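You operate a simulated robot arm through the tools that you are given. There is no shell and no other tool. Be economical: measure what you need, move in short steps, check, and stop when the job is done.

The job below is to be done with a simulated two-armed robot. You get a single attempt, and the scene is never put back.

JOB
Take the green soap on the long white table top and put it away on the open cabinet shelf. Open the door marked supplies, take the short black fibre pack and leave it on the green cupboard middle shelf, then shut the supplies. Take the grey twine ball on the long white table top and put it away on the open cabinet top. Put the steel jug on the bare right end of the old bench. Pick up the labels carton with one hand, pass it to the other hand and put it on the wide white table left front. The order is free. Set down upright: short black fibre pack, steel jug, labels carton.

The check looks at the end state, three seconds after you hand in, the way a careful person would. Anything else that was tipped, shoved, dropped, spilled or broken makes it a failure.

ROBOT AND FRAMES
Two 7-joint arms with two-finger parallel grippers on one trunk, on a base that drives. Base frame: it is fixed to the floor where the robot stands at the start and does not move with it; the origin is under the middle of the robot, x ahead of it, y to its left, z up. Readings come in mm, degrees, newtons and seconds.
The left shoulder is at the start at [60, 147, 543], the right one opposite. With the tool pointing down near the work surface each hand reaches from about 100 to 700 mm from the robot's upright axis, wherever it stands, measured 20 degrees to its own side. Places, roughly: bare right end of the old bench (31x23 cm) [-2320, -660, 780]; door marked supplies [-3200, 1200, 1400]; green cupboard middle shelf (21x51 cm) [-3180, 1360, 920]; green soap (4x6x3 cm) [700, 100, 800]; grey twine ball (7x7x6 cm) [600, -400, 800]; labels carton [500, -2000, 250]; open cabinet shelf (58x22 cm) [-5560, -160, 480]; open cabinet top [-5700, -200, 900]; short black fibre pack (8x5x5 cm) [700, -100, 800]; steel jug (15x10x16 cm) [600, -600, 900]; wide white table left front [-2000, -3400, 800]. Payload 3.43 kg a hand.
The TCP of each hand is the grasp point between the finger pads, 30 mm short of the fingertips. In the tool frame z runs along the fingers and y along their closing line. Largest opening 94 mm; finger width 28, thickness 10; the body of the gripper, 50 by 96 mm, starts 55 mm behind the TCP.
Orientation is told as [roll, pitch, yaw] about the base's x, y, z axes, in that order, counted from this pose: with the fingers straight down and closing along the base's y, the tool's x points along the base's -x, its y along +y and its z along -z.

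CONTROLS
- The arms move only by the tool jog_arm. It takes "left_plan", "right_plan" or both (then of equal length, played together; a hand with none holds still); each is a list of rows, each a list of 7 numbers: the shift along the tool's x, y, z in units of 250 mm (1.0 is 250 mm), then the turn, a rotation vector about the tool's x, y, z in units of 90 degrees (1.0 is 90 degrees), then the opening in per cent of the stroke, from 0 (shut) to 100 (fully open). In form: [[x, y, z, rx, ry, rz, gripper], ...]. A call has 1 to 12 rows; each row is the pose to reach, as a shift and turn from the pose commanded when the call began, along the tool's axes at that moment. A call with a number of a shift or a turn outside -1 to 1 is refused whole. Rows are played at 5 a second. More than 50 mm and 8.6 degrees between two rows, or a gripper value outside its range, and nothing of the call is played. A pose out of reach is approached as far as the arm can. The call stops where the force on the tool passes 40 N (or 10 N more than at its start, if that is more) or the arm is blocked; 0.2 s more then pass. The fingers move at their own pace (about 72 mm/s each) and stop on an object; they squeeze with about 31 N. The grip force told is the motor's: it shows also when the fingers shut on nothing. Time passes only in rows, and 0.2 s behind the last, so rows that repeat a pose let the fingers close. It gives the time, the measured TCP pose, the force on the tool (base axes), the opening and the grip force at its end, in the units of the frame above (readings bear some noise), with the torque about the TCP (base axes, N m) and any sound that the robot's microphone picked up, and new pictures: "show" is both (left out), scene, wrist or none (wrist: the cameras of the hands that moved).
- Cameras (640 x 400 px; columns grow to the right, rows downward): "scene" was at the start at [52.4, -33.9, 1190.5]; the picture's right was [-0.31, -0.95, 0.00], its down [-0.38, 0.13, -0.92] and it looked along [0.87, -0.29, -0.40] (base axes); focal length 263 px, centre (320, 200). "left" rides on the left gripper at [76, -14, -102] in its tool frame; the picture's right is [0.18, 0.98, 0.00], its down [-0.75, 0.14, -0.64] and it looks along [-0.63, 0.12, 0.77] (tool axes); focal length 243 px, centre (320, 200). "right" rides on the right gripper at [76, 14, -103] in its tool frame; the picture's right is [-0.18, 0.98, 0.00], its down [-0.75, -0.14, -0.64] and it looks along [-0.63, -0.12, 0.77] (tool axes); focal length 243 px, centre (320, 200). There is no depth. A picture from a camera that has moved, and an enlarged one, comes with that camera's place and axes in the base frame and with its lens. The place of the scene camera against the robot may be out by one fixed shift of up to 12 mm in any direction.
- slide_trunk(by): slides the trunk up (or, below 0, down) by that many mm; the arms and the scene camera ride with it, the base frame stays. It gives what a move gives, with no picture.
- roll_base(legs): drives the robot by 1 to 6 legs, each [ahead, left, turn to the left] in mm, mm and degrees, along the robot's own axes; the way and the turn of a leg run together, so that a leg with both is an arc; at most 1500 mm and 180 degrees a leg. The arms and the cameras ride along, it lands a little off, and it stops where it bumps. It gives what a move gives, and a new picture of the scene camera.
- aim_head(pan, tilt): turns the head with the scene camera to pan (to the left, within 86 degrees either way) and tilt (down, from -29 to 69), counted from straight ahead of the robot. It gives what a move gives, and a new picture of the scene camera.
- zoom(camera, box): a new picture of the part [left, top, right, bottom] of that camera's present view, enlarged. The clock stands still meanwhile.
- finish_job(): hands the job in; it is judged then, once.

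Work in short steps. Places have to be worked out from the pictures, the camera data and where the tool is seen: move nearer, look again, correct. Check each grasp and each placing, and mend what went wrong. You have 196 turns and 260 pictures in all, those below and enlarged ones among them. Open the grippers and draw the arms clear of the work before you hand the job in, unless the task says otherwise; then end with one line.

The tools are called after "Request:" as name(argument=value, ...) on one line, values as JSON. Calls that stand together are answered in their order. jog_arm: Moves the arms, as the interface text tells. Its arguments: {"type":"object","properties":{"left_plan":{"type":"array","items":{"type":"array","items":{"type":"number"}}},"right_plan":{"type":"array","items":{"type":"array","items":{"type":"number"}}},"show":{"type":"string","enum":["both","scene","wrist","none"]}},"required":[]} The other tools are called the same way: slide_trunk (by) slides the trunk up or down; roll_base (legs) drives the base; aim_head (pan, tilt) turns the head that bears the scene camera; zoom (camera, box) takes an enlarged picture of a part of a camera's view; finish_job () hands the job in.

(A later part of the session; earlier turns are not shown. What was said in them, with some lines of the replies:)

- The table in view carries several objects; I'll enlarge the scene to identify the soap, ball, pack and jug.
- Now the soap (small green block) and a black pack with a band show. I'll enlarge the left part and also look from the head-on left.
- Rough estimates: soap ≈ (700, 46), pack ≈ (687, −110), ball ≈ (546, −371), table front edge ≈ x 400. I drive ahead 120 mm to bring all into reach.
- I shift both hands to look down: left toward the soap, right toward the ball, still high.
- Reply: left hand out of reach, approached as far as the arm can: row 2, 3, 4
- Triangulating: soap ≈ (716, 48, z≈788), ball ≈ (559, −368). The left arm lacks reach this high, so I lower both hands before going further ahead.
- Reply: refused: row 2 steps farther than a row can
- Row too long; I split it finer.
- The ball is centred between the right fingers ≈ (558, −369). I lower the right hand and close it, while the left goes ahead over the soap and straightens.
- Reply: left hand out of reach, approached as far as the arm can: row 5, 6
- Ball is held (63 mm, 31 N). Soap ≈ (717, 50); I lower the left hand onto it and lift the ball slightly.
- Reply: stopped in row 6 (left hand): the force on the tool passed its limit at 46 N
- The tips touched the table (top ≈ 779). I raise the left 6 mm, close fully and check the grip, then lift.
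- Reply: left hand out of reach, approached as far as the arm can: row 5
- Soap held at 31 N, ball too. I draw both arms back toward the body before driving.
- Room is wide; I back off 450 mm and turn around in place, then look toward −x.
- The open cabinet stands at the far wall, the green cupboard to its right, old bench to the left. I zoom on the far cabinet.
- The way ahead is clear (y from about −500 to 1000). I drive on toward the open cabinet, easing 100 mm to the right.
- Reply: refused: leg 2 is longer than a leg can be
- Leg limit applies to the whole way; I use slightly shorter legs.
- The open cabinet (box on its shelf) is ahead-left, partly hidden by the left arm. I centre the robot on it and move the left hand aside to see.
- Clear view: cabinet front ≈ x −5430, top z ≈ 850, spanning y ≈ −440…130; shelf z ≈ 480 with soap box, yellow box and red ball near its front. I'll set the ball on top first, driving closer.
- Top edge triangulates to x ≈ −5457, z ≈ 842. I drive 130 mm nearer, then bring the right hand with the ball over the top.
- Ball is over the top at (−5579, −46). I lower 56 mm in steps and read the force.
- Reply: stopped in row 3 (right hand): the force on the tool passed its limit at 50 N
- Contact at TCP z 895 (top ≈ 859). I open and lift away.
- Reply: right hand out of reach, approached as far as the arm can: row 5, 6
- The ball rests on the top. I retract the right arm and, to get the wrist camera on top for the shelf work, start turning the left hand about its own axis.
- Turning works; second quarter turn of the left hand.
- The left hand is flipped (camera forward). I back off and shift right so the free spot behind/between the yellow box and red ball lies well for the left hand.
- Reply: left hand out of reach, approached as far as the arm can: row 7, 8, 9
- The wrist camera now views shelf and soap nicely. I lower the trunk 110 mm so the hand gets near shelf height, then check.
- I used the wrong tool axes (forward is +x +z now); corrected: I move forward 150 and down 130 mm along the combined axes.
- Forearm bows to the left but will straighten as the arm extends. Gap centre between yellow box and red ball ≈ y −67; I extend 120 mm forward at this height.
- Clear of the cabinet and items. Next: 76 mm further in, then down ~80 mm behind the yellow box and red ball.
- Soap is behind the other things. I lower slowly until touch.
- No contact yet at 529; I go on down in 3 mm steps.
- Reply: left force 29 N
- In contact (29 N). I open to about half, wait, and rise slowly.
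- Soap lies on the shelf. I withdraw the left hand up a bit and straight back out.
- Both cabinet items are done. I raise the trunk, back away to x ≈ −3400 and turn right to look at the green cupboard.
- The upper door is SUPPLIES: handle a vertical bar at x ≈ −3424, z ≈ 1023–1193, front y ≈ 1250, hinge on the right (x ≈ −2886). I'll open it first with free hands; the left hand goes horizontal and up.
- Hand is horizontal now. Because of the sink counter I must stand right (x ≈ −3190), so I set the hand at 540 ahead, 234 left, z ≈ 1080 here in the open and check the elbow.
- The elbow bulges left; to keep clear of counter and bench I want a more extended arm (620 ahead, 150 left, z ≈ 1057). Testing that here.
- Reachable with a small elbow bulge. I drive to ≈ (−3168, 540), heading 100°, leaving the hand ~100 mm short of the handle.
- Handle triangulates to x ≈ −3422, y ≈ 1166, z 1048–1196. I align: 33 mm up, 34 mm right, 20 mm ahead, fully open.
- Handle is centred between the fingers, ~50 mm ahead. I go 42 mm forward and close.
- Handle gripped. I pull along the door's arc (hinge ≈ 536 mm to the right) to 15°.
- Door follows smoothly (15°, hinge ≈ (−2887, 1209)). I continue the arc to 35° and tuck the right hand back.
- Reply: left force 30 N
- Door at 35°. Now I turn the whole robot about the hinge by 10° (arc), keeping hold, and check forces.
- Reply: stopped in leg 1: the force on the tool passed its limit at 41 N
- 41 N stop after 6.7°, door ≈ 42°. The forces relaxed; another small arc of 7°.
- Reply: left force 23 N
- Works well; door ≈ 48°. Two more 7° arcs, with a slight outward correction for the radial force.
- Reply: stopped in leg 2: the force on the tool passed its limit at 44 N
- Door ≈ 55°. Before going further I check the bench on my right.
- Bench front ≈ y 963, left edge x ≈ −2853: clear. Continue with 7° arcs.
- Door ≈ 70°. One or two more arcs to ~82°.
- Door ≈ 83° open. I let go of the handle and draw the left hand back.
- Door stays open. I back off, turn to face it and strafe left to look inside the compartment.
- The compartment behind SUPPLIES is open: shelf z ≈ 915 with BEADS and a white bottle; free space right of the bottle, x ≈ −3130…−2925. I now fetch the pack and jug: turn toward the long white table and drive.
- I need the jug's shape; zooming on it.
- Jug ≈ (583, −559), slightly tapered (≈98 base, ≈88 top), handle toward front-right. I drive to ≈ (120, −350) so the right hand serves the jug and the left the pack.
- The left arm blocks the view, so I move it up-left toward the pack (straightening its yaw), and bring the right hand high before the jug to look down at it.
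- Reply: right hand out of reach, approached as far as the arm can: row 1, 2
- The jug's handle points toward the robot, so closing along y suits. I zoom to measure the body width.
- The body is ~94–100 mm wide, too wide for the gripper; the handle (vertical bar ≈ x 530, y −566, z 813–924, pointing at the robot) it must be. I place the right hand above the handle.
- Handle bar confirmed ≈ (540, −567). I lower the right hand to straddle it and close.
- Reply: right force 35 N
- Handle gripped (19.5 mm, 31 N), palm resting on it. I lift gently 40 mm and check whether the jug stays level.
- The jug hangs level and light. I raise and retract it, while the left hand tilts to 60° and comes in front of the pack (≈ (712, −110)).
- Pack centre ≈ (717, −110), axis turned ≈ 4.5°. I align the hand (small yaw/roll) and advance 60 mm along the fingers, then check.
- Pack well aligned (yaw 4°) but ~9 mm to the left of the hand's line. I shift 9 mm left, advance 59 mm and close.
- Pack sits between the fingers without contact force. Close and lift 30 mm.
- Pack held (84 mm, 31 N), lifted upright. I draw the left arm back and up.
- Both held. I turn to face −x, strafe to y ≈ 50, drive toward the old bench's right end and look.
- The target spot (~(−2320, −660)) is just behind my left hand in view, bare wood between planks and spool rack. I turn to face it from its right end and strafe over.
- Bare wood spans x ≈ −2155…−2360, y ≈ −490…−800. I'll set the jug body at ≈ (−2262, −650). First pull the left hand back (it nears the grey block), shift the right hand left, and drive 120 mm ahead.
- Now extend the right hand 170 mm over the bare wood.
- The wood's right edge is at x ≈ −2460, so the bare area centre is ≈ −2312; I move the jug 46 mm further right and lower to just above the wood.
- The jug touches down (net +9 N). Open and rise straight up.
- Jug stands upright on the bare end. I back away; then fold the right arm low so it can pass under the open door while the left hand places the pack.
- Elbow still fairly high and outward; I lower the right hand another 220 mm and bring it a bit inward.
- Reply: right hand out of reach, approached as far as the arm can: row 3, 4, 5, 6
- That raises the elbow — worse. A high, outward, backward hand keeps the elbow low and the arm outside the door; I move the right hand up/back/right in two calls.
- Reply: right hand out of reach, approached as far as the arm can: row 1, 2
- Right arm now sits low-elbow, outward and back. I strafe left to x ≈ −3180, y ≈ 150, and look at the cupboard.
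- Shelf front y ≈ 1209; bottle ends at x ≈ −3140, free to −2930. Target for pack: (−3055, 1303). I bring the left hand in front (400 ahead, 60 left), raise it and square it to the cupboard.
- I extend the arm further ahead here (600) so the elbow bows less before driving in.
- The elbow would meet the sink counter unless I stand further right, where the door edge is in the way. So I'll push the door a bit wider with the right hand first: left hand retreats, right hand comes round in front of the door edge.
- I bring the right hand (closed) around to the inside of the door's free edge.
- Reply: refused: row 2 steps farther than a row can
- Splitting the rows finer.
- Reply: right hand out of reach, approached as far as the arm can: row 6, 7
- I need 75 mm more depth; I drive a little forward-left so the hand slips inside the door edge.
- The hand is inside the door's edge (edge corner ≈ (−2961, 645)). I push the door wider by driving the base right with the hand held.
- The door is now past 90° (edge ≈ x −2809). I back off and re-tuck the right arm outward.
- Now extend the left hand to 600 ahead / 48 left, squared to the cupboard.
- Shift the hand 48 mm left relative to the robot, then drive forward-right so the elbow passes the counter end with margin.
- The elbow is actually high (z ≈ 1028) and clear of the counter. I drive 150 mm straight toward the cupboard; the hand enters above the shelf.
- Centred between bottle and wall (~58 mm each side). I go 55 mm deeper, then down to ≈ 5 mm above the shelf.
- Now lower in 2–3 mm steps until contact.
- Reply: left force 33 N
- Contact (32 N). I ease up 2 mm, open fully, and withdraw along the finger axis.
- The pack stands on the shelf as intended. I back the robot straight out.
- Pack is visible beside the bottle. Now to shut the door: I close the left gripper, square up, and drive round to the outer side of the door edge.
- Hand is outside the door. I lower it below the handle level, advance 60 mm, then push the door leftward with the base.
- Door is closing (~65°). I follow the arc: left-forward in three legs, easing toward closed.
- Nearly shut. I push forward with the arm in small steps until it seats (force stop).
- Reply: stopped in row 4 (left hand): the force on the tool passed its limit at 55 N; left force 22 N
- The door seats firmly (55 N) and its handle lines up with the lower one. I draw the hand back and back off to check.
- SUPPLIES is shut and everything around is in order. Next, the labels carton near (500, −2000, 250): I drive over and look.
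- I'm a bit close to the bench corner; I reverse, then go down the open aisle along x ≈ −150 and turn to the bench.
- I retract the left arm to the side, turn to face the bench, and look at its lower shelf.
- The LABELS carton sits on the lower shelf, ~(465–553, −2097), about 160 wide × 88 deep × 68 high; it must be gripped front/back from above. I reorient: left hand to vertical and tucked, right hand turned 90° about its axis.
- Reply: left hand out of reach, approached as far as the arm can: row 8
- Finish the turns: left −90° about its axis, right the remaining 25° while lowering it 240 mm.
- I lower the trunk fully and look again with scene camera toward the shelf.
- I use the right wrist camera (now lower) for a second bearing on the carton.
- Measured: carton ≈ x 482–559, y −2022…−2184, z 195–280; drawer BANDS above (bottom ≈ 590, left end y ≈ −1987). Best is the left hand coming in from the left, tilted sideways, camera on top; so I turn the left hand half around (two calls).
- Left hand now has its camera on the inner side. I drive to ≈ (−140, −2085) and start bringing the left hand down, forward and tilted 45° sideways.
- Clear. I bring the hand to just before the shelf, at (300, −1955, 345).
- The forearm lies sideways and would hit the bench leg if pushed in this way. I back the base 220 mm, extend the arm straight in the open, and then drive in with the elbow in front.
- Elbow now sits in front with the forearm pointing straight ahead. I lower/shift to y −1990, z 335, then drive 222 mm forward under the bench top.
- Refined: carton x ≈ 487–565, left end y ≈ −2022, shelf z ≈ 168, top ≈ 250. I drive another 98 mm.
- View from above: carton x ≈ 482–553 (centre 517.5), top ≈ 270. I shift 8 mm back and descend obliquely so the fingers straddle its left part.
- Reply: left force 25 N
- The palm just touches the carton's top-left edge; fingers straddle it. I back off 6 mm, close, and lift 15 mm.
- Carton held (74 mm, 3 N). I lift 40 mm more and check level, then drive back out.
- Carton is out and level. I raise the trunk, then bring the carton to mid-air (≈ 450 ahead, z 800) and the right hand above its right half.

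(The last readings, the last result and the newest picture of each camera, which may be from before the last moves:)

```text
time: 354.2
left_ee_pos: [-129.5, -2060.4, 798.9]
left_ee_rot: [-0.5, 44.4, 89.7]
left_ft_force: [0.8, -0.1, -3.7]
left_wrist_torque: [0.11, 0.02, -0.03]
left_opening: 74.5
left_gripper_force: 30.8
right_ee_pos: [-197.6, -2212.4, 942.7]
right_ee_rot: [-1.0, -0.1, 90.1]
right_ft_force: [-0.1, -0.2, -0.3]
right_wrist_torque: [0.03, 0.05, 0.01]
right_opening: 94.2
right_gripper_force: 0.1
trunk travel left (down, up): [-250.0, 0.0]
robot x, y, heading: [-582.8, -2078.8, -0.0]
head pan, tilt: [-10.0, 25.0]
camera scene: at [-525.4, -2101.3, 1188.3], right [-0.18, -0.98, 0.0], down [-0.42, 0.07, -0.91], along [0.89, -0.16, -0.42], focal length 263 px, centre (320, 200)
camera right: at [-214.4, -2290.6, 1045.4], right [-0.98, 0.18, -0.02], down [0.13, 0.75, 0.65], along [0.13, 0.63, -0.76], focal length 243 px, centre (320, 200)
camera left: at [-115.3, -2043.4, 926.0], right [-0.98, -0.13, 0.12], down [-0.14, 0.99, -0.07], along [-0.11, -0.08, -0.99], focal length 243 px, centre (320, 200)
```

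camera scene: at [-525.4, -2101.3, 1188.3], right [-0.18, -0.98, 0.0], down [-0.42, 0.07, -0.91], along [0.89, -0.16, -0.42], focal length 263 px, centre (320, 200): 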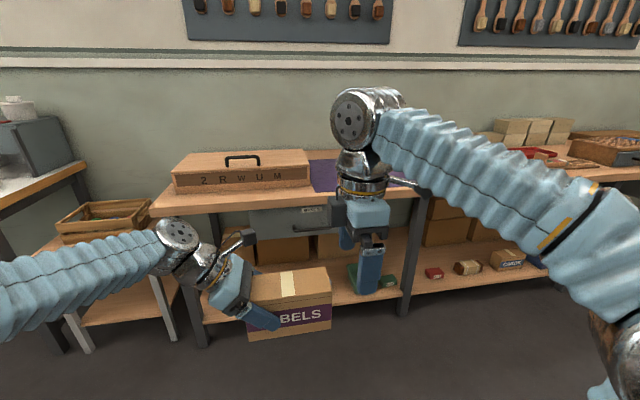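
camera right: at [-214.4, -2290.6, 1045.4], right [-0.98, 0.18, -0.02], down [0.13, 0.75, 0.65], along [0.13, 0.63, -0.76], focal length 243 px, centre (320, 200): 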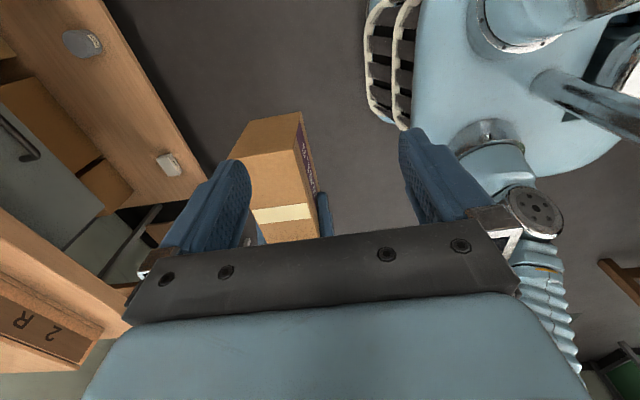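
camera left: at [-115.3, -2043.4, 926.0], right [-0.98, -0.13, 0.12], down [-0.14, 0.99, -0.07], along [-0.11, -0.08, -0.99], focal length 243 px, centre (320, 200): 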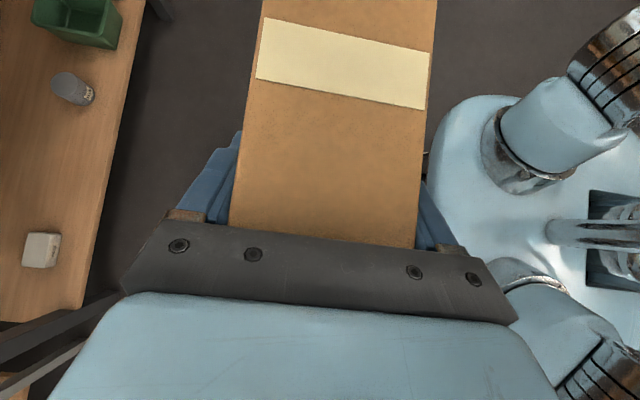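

Everything is consistent: carton bottom ≈ 747, right end y ≈ −2187. I align the right hand above the right half at (−130, −2150).

Request:
jog_arm(right_plan=[[-0.09, -0.09, 0, 0, 0, 0, 100], [-0.17, -0.18, 0, 0, 0, 0, 100], [-0.25, -0.272, 0, 0, 0, 0, 100], [-0.25, -0.272, 0.1, 0, 0, 0, 100], [-0.25, -0.272, 0.2, 0, 0, 0, 100]])

```text
time: 355.4
left_ee_pos: [-129.0, -2060.7, 800.2]
left_ee_rot: [-0.5, 44.3, 89.7]
left_ft_force: [0.2, -0.4, -3.4]
left_wrist_torque: [0.15, -0.02, 0.0]
left_opening: 74.2
left_gripper_force: 31.0
right_ee_pos: [-128.4, -2148.2, 893.5]
right_ee_rot: [-1.2, -0.2, 90.1]
right_ft_force: [0.3, -0.4, 0.5]
right_wrist_torque: [0.0, -0.01, 0.02]
right_opening: 93.9
right_gripper_force: 0.0
trunk travel left (down, up): [-250.0, 0.0]
robot x, y, heading: [-581.0, -2080.8, -0.0]
head pan, tilt: [-10.0, 25.0]
camera scene: at [-525.5, -2101.1, 1188.4], right [-0.18, -0.98, 0.0], down [-0.42, 0.07, -0.91], along [0.89, -0.16, -0.42], focal length 263 px, centre (320, 200)
camera right: at [-145.8, -2226.1, 996.6], right [-0.98, 0.18, -0.02], down [0.13, 0.75, 0.65], along [0.13, 0.63, -0.76], focal length 243 px, centre (320, 200)
```

scene: 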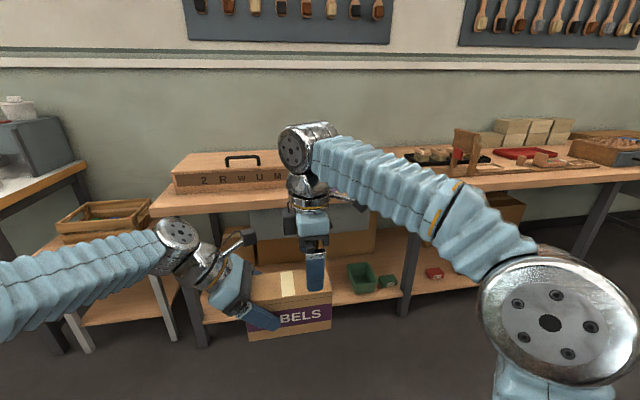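
right: 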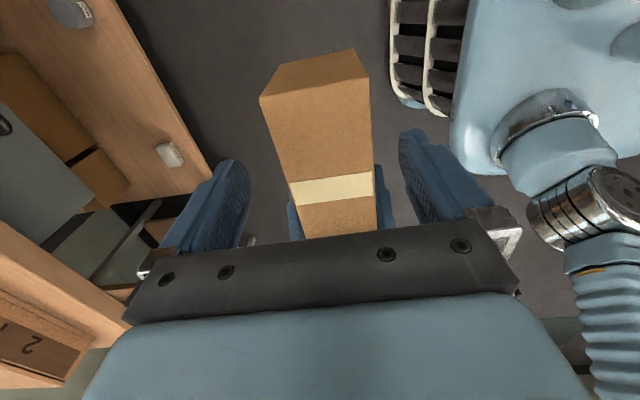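

Well centred. I descend 104 mm and close the right hand on the carton.

Request:
jog_arm(right_plan=[[0, 0, 0.14, 0, 0, 0, 100], [0, 0, 0.28, 0, 0, 0, 100], [0, 0, 0.41, 0, 0, 0, 100], [0, 0, 0.41, 0, 0, 0, 60], [0, 0, 0.41, 0, 0, 0, 40], [0, 0, 0.41, 0, 0, 0, 40], [0, 0, 0.41, 0, 0, 0, 40]])

```text
time: 357.0
left_ee_pos: [-129.7, -2059.2, 797.8]
left_ee_rot: [-0.7, 44.3, 89.7]
left_ft_force: [16.8, -1.7, -4.4]
left_wrist_torque: [0.15, -0.49, 1.05]
left_opening: 74.2
left_gripper_force: 31.0
right_ee_pos: [-127.7, -2148.4, 789.3]
right_ee_rot: [-1.0, -0.2, 90.2]
right_ft_force: [-17.0, 2.4, 2.4]
right_wrist_torque: [0.12, 0.32, 0.4]
right_opening: 74.5
right_gripper_force: 31.2
trunk travel left (down, up): [-250.0, 0.0]
robot x, y, heading: [-581.2, -2077.6, -0.2]
head pan, tilt: [-10.0, 25.0]
camera scene: at [-525.4, -2101.1, 1188.4], right [-0.18, -0.98, 0.0], down [-0.42, 0.07, -0.91], along [0.89, -0.16, -0.42], focal length 263 px, centre (320, 200)
camera right: at [-143.9, -2226.0, 892.4], right [-0.98, 0.18, -0.02], down [0.13, 0.75, 0.65], along [0.13, 0.63, -0.76], focal length 243 px, centre (320, 200)
```

scene: 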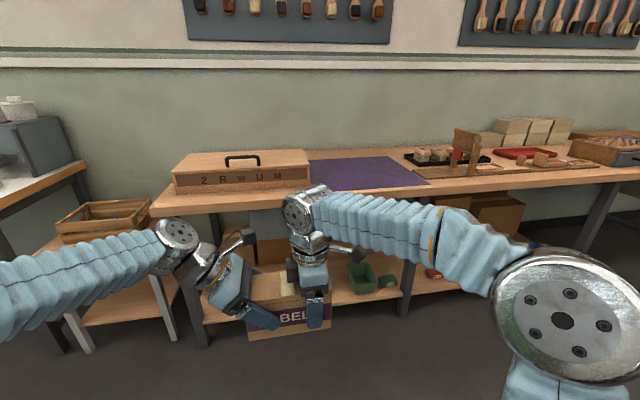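
right: 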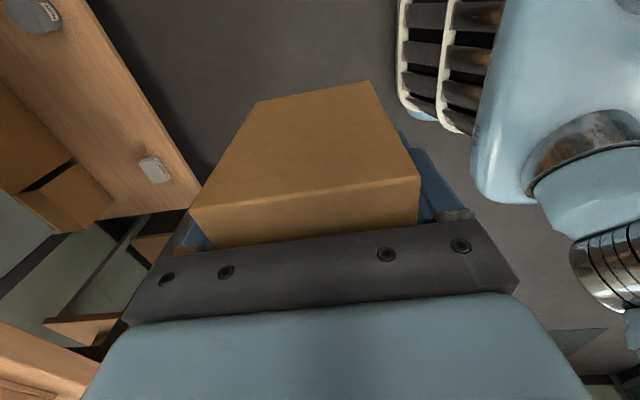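

Both hands grip it. The left opens and withdraws along its own axis.

Request:
jog_arm(left_plan=[[0, 0, 0, 0, 0, 0, 70], [0, 0, 0, 0, 0, 0, 100], [0, 0, 0, 0, 0, 0, 100], [0, 0, -0.12, 0, 0, 0, 100], [0, 0, -0.28, 0, 0, 0, 100], [0, 0, -0.44, 0, 0, 0, 100], [0, 0, -0.6, 0, 0, 0, 100]])

```text
time: 358.6
left_ee_pos: [-135.0, -1956.0, 902.4]
left_ee_rot: [-0.6, 44.4, 89.6]
left_ft_force: [-0.4, 0.1, 0.5]
left_wrist_torque: [-0.02, -0.01, -0.03]
left_opening: 94.0
left_gripper_force: 0.0
right_ee_pos: [-126.5, -2149.1, 789.5]
right_ee_rot: [-1.1, -0.2, 90.1]
right_ft_force: [-0.1, -0.4, 1.0]
right_wrist_torque: [-0.15, 0.0, -0.02]
right_opening: 74.1
right_gripper_force: 31.2
trunk travel left (down, up): [-250.0, 0.0]
robot x, y, heading: [-577.0, -2082.2, -0.3]
head pan, tilt: [-10.0, 25.0]
camera scene: at [-525.3, -2101.1, 1188.4], right [-0.18, -0.98, 0.0], down [-0.42, 0.07, -0.91], along [0.89, -0.16, -0.42], focal length 263 px, centre (320, 200)
camera left: at [-120.0, -1939.9, 1030.8], right [-0.98, -0.13, 0.12], down [-0.14, 0.99, -0.07], along [-0.11, -0.08, -0.99], focal length 243 px, centre (320, 200)
```

scene: 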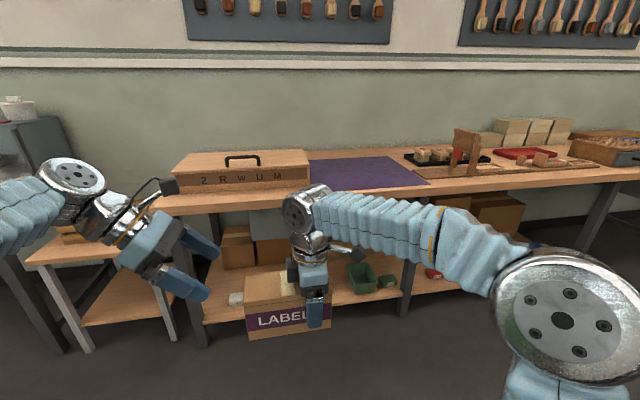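
left: 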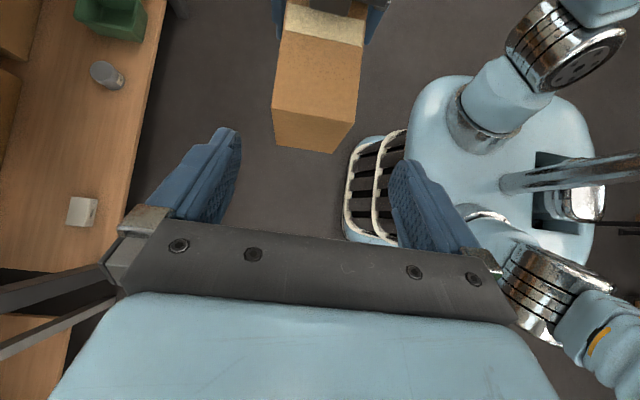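

Handover complete; the right hand holds the carton level. I raise and retract it, and tuck the left arm.

Request:
jog_arm(left_plan=[[-0.06, 0.1, -0.06, 0, 0, 0, 50], [-0.12, 0.2, -0.12, 0, 0, 0, 50], [-0.19, 0.3, -0.19, 0, 0, 0, 50], [-0.26, 0.4, -0.26, 0, 0, 0, 50], [-0.33, 0.55, -0.33, 0, 0, 0, 50], [-0.4, 0.7, -0.4, 0, 0, 0, 50]], right_plan=[[0, 0, -0.12, 0, 0, 0, 40], [0, 0.05, -0.26, 0, 0, 0, 40], [0.05, 0.14, -0.38, 0, 0, 0, 40], [0.1, 0.24, -0.48, 0, 0, 0, 40], [0.18, 0.34, -0.54, 0, 0, 0, 40], [0.26, 0.44, -0.58, 0, 0, 0, 40]], show="none")

Request:
roll_base(legs=[[0, 0, -90]])

Request:
aim_head(pan=-60, tilt=15)

```text
time: 360.0
left_ee_pos: [-306.0, -1815.8, 903.3]
left_ee_rot: [-0.6, 44.3, 89.5]
left_ft_force: [0.4, 0.7, 0.3]
left_wrist_torque: [0.0, 0.02, -0.04]
left_opening: 47.3
left_gripper_force: 0.1
right_ee_pos: [-240.0, -2212.3, 929.7]
right_ee_rot: [-1.1, -0.3, 90.2]
right_ft_force: [-0.1, 0.1, -2.1]
right_wrist_torque: [-0.13, 0.03, 0.01]
right_opening: 74.3
right_gripper_force: 31.3
trunk travel left (down, up): [-250.0, 0.0]
robot x, y, heading: [-582.6, -2081.2, -0.0]
head pan, tilt: [-10.0, 25.0]
```

```text
time: 364.2
left_ee_pos: [-316.5, -2355.8, 903.8]
left_ee_rot: [-0.6, 44.3, -0.6]
left_ft_force: [-0.2, 0.2, -0.1]
left_wrist_torque: [-0.01, -0.02, 0.0]
left_opening: 47.1
left_gripper_force: 0.0
right_ee_pos: [-715.3, -2419.6, 929.7]
right_ee_rot: [-1.1, -0.1, -0.1]
right_ft_force: [0.3, 0.0, -4.0]
right_wrist_torque: [0.02, 0.11, 0.04]
right_opening: 74.3
right_gripper_force: 31.1
trunk travel left (down, up): [-250.0, 0.0]
robot x, y, heading: [-580.1, -2080.4, -90.4]
head pan, tilt: [-10.0, 25.0]
camera scene: at [-602.8, -2145.8, 1188.4], right [-0.98, 0.18, 0.0], down [0.08, 0.42, -0.91], along [-0.16, -0.89, -0.42], focal length 263 px, centre (320, 200)
```

scene: 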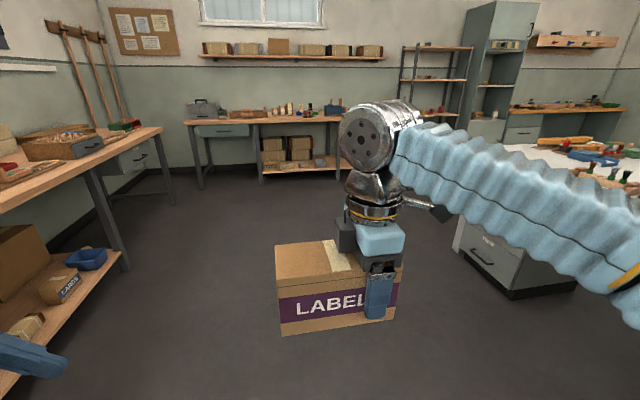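

```text
time: 365.4
left_ee_pos: [-316.7, -2356.0, 903.6]
left_ee_rot: [-0.6, 44.4, -0.6]
left_ft_force: [0.4, -0.2, 0.0]
left_wrist_torque: [0.02, -0.02, -0.03]
left_opening: 47.2
left_gripper_force: 0.1
right_ee_pos: [-715.2, -2421.4, 930.3]
right_ee_rot: [-1.1, -0.2, -0.1]
right_ft_force: [0.3, 0.0, -3.0]
right_wrist_torque: [0.03, 0.13, 0.01]
right_opening: 74.4
right_gripper_force: 31.2
trunk travel left (down, up): [-250.0, 0.0]
robot x, y, heading: [-577.6, -2079.0, -90.5]
head pan, tilt: [-60.0, 15.0]
camera scene: at [-667.4, -2101.4, 1204.6], right [-0.49, 0.87, 0.0], down [0.23, 0.13, -0.97], along [-0.84, -0.48, -0.26], focal length 263 px, centre (320, 200)
```

scene: 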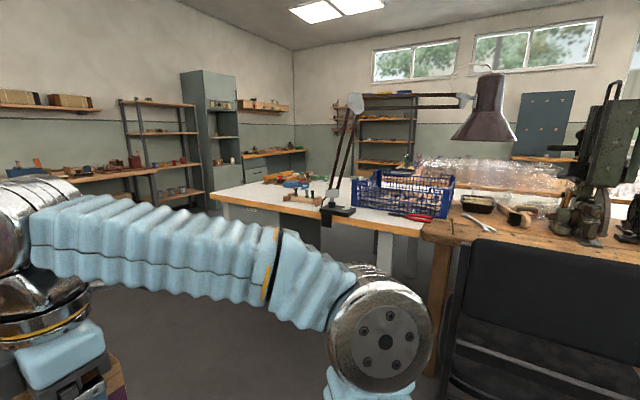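

The wide white table is ahead-right; its left front corner area looks bare. I drive down the aisle to y ≈ −3380 and turn to face it.

Request:
roll_base(legs=[[1300, 0, 0], [0, 0, -89.5], [350, 0, 0]])

Request:
aim_head(pan=10, tilt=20)

```text
time: 377.8
left_ee_pos: [-1243.0, -3641.0, 903.4]
left_ee_rot: [-0.7, 44.3, -92.2]
left_ft_force: [0.4, 0.1, 0.9]
left_wrist_torque: [0.02, 0.01, 0.04]
left_opening: 47.2
left_gripper_force: 0.0
right_ee_pos: [-1295.2, -3241.5, 929.9]
right_ee_rot: [-1.1, -0.2, -91.7]
right_ft_force: [0.4, 0.2, -1.9]
right_wrist_torque: [0.11, 0.0, -0.02]
right_opening: 74.2
right_gripper_force: 31.1
trunk travel left (down, up): [-250.0, 0.0]
robot x, y, heading: [-956.9, -3383.5, 178.1]
head pan, tilt: [-60.0, 15.0]
camera scene: at [-978.5, -3308.6, 1204.7], right [0.88, 0.47, 0.0], down [0.12, -0.23, -0.97], along [-0.45, 0.85, -0.26], focal length 263 px, centre (320, 200)
```

scene: 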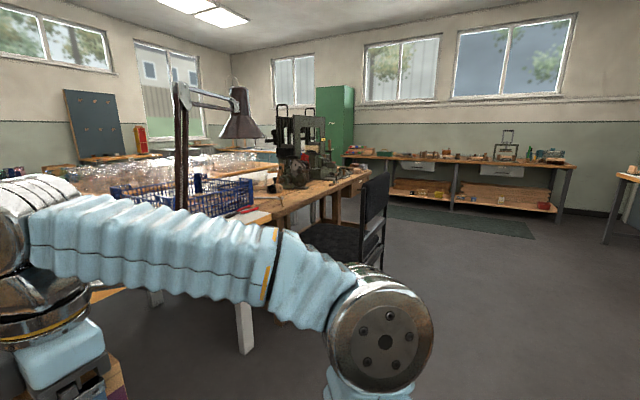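

```text
time: 379.2
left_ee_pos: [-1242.4, -3640.4, 903.1]
left_ee_rot: [-0.5, 44.3, -92.1]
left_ft_force: [0.6, 0.5, 0.1]
left_wrist_torque: [0.04, 0.0, -0.02]
left_opening: 46.8
left_gripper_force: 0.2
right_ee_pos: [-1295.9, -3241.6, 930.3]
right_ee_rot: [-1.2, -0.2, -91.8]
right_ft_force: [0.2, -0.4, -1.8]
right_wrist_torque: [0.1, -0.01, 0.01]
right_opening: 74.3
right_gripper_force: 31.0
trunk travel left (down, up): [-250.0, 0.0]
robot x, y, heading: [-960.3, -3382.8, 178.4]
head pan, tilt: [10.0, 20.0]
camera scene: at [-1026.9, -3404.0, 1196.5], right [-0.14, 0.99, 0.0], down [0.34, 0.05, -0.94], along [-0.93, -0.13, -0.34], focal length 263 px, centre (320, 200)
```

scene: 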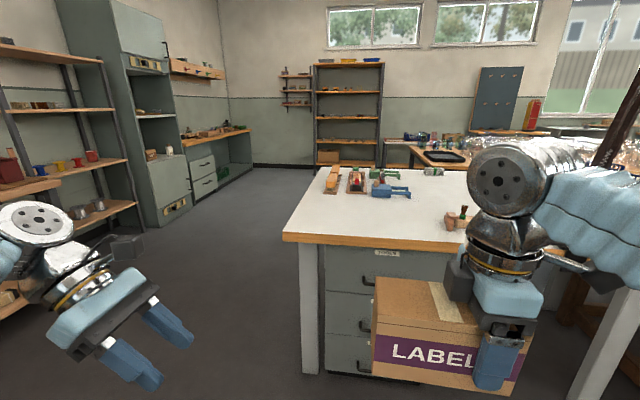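

Table front edge ≈ x −1780, left corner y ≈ −3626; the left-front area is bare. Target carton centre ≈ (−1985, −3400). I drive 500 mm ahead and 120 left.

Request:
roll_base(legs=[[500, 122, 1.6]])

Request:
aim_head(pan=5, tilt=35)

```text
time: 382.2
left_ee_pos: [-1730.3, -3760.8, 904.1]
left_ee_rot: [-0.6, 44.2, -90.5]
left_ft_force: [-0.1, 1.2, -0.7]
left_wrist_torque: [0.01, -0.04, -0.01]
left_opening: 47.2
left_gripper_force: 0.0
right_ee_pos: [-1795.5, -3362.4, 931.0]
right_ee_rot: [-1.0, -0.3, -90.0]
right_ft_force: [0.3, 0.2, -1.8]
right_wrist_torque: [0.12, -0.02, -0.02]
right_opening: 74.1
right_gripper_force: 31.1
trunk travel left (down, up): [-250.0, 0.0]
robot x, y, heading: [-1451.5, -3496.1, 179.4]
head pan, tilt: [10.0, 20.0]
camera scene: at [-1522.3, -3517.4, 1196.5], right [-0.17, 0.99, 0.0], down [0.34, 0.06, -0.94], along [-0.93, -0.16, -0.34], focal length 263 px, centre (320, 200)
```

scene: 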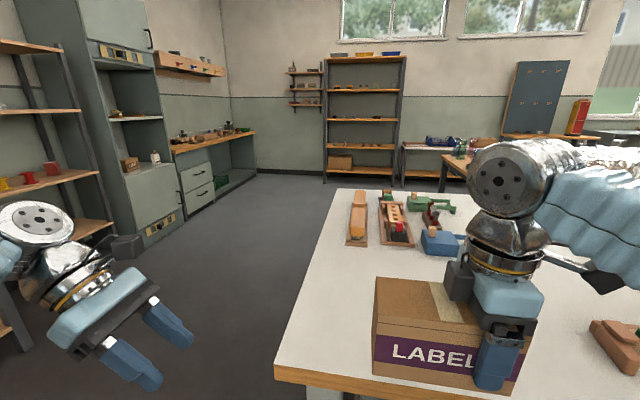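

```text
time: 382.9
left_ee_pos: [-1730.5, -3760.3, 904.3]
left_ee_rot: [-0.6, 44.3, -90.5]
left_ft_force: [0.5, 0.2, 0.2]
left_wrist_torque: [0.0, -0.03, 0.01]
left_opening: 47.0
left_gripper_force: 0.1
right_ee_pos: [-1794.2, -3362.5, 930.0]
right_ee_rot: [-1.1, -0.3, -89.9]
right_ft_force: [-0.2, -0.8, -2.8]
right_wrist_torque: [0.13, -0.02, 0.01]
right_opening: 74.0
right_gripper_force: 30.8
trunk travel left (down, up): [-250.0, 0.0]
robot x, y, heading: [-1459.2, -3496.6, 179.4]
head pan, tilt: [5.0, 35.0]
camera scene: at [-1518.4, -3508.9, 1172.7], right [-0.08, 1.0, 0.0], down [0.57, 0.05, -0.82], along [-0.82, -0.07, -0.57], focal length 263 px, centre (320, 200)
```

scene: 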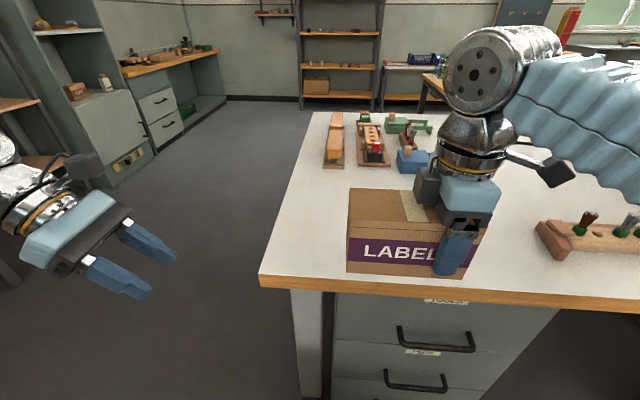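

The spot is free. I extend 190 mm forward, then lower to ~12 mm above the table.

Request:
jog_arm(right_plan=[[0, -0.16, 0, 0, 0, 0, 40], [0, -0.32, 0, 0, 0, 0, 40], [0, -0.48, 0, 0, 0, 0, 40], [0, -0.64, 0, 0, 0, 0, 40], [0, -0.76, 0, 0, 0, 0, 40], [0, -0.76, 0.15, 0, 0, 0, 40], [0, -0.76, 0.3, 0, 0, 0, 40], [0, -0.76, 0.36, 0, 0, 0, 40]])

```text
time: 384.7
left_ee_pos: [-1730.7, -3760.7, 903.5]
left_ee_rot: [-0.7, 44.2, -90.5]
left_ft_force: [0.4, -0.6, -0.5]
left_wrist_torque: [-0.02, -0.03, 0.02]
left_opening: 47.1
left_gripper_force: 0.1
right_ee_pos: [-1987.6, -3364.6, 844.9]
right_ee_rot: [-1.1, -0.2, -89.9]
right_ft_force: [0.1, -0.6, -2.9]
right_wrist_torque: [0.13, 0.03, 0.0]
right_opening: 74.4
right_gripper_force: 30.9
trunk travel left (down, up): [-250.0, 0.0]
robot x, y, heading: [-1457.1, -3493.6, 179.8]
head pan, tilt: [5.0, 35.0]
camera scene: at [-1518.5, -3508.9, 1172.7], right [-0.08, 1.0, 0.0], down [0.57, 0.05, -0.82], along [-0.82, -0.07, -0.57], focal length 263 px, centre (320, 200)
camera right: at [-1972.6, -3289.5, 947.8], right [0.98, -0.18, -0.02], down [-0.13, -0.75, 0.65], along [-0.13, -0.63, -0.76], focal length 243 px, centre (320, 200)
```

scene: 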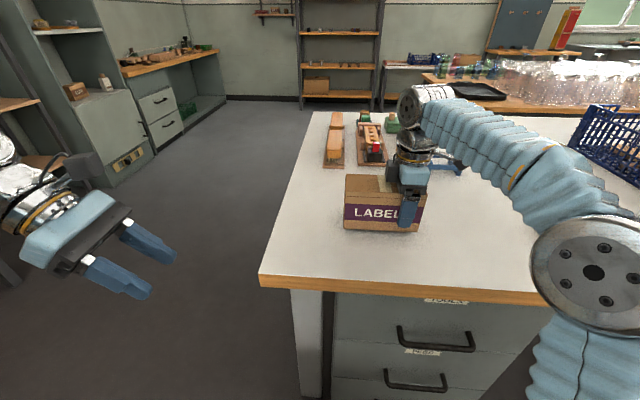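
right: 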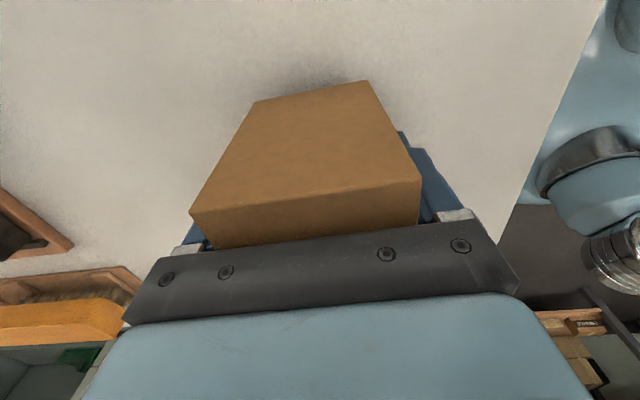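

Now the last millimetres in small steps until it touches.

Request:
jog_arm(right_plan=[[0, 0, 0.02, 0, 0, 0, 40], [0, 0, 0.035, 0, 0, 0, 40], [0, 0, 0.048, 0, 0, 0, 40], [0, 0, 0.06, 0, 0, 0, 40], [0, 0, 0.072, 0, 0, 0, 40]], show="none")

```text
time: 385.9
left_ee_pos: [-1729.5, -3760.9, 905.4]
left_ee_rot: [-0.7, 44.3, -90.6]
left_ft_force: [-0.8, 0.0, -0.5]
left_wrist_torque: [0.01, 0.02, 0.01]
left_opening: 47.1
left_gripper_force: 0.1
right_ee_pos: [-1986.2, -3364.6, 831.1]
right_ee_rot: [-1.6, -0.3, -90.0]
right_ft_force: [-8.3, 4.3, 36.3]
right_wrist_torque: [-0.12, -0.91, -0.09]
right_opening: 74.4
right_gripper_force: 31.2
trunk travel left (down, up): [-250.0, 0.0]
robot x, y, heading: [-1452.0, -3495.4, 179.7]
head pan, tilt: [5.0, 35.0]
```

Firm contact (36 N). I ease up 3 mm, open, and rise straight up.

Request:
jog_arm(right_plan=[[0, 0, -0.012, 0, 0, 0, 60], [0, 0, -0.012, 0, 0, 0, 90], [0, 0, -0.012, 0, 0, 0, 100], [0, 0, -0.012, 0, 0, 0, 100], [0, 0, -0.1, 0, 0, 0, 100], [0, 0, -0.25, 0, 0, 0, 100], [0, 0, -0.42, 0, 0, 0, 100], [0, 0.15, -0.42, 0, 0, 0, 100], [0, 0.3, -0.42, 0, 0, 0, 100], [0, 0.45, -0.42, 0, 0, 0, 100], [0, 0.6, -0.42, 0, 0, 0, 100]])

```text
time: 388.3
left_ee_pos: [-1730.7, -3761.3, 905.4]
left_ee_rot: [-0.6, 44.3, -90.5]
left_ft_force: [-0.1, -0.5, -0.5]
left_wrist_torque: [0.0, -0.01, 0.01]
left_opening: 47.0
left_gripper_force: 0.1
right_ee_pos: [-1834.0, -3363.2, 928.2]
right_ee_rot: [-1.0, -0.2, -90.0]
right_ft_force: [-0.1, -0.1, 0.2]
right_wrist_torque: [0.03, -0.02, 0.02]
right_opening: 94.0
right_gripper_force: 0.0
trunk travel left (down, up): [-250.0, 0.0]
robot x, y, heading: [-1457.7, -3502.0, 179.6]
head pan, tilt: [5.0, 35.0]
camera scene: at [-1518.6, -3509.0, 1172.6], right [-0.08, 1.0, 0.0], down [0.57, 0.05, -0.82], along [-0.82, -0.07, -0.57], focal length 263 px, centre (320, 200)
camera right: at [-1820.4, -3288.0, 1030.7], right [0.98, -0.18, -0.02], down [-0.13, -0.75, 0.65], along [-0.13, -0.63, -0.76], focal length 243 px, centre (320, 200)
```

scene: 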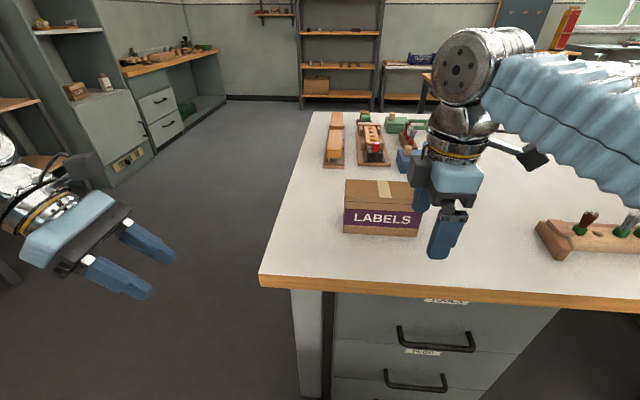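
right: 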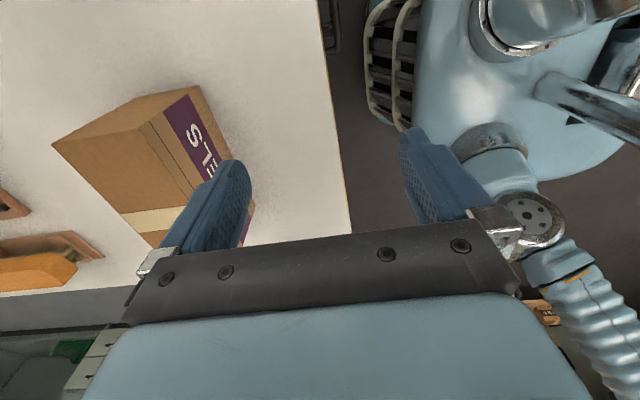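

The carton stands upright on the table's left front. I back the robot away clear of the work and verify.

Request:
roll_base(legs=[[-450, 0, 0]])

Request:
jog_arm(left_plan=[[0, 0, 0, 0, 0, 0, 100], [0, 0, 0, 0, 0, 0, 100]], show="none")

Request:
zoom(camera="scene", box=[200, 80, 520, 280])

```text
time: 391.0
left_ee_pos: [-1288.6, -3762.8, 903.0]
left_ee_rot: [-0.6, 44.3, -90.9]
left_ft_force: [-0.4, 0.2, 0.0]
left_wrist_torque: [0.01, 0.01, 0.0]
left_opening: 47.1
left_gripper_force: 0.0
right_ee_pos: [-1392.9, -3364.2, 927.3]
right_ee_rot: [-1.1, -0.2, -90.3]
right_ft_force: [0.2, 0.5, 0.2]
right_wrist_torque: [-0.02, -0.05, 0.01]
right_opening: 93.7
right_gripper_force: 0.0
trunk travel left (down, up): [-250.0, 0.0]
robot x, y, heading: [-1011.1, -3501.8, 179.6]
head pan, tilt: [5.0, 35.0]
camera scene: at [-1075.4, -3511.9, 1172.7], right [-0.08, 1.0, 0.0], down [0.57, 0.04, -0.82], along [-0.82, -0.06, -0.57], focal length 263 px, centre (320, 200)
```

scene: 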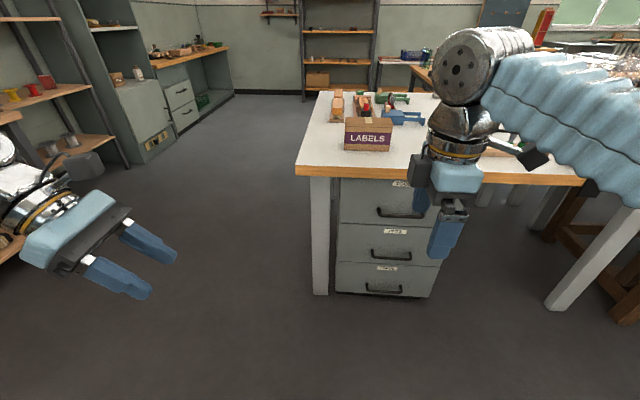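

```text
time: 391.6
left_ee_pos: [-1289.0, -3762.5, 905.1]
left_ee_rot: [-0.6, 44.3, -90.7]
left_ft_force: [0.6, 0.3, -0.2]
left_wrist_torque: [-0.01, 0.01, 0.01]
left_opening: 94.0
left_gripper_force: 0.0
right_ee_pos: [-1392.5, -3364.3, 927.4]
right_ee_rot: [-1.1, -0.2, -90.3]
right_ft_force: [0.4, 0.0, 0.1]
right_wrist_torque: [0.02, 0.01, 0.01]
right_opening: 94.1
right_gripper_force: 0.0
trunk travel left (down, up): [-250.0, 0.0]
robot x, y, heading: [-1009.9, -3497.1, 179.4]
head pan, tilt: [5.0, 35.0]
```

```text
2.00 times, centred on (360, 180) of scene
camera zoom: at [-1075.3, -3511.9, 1172.7], right [-0.08, 1.0, 0.0], down [0.57, 0.04, -0.82], along [-0.82, -0.06, -0.57], focal length 526 px, centre (240, 240)
```

zoom: 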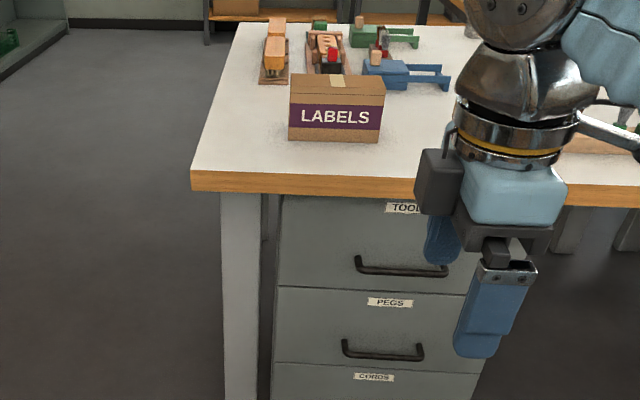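

All five tasks are done, the grippers are open and the arms are clear. I hand the job in.

Request:
finish_job()

```text
The job is handed in.
```

I finished all five tasks and handed the job in. The green soap is on the open cabinet shelf and the twine ball on the cabinet top. The short black fibre pack is on the green cupboard's middle shelf with SUPPLIES shut. The steel jug is on the bare right end of the old bench, and the labels carton, passed from left hand to right, is on the left front of the wide white table.
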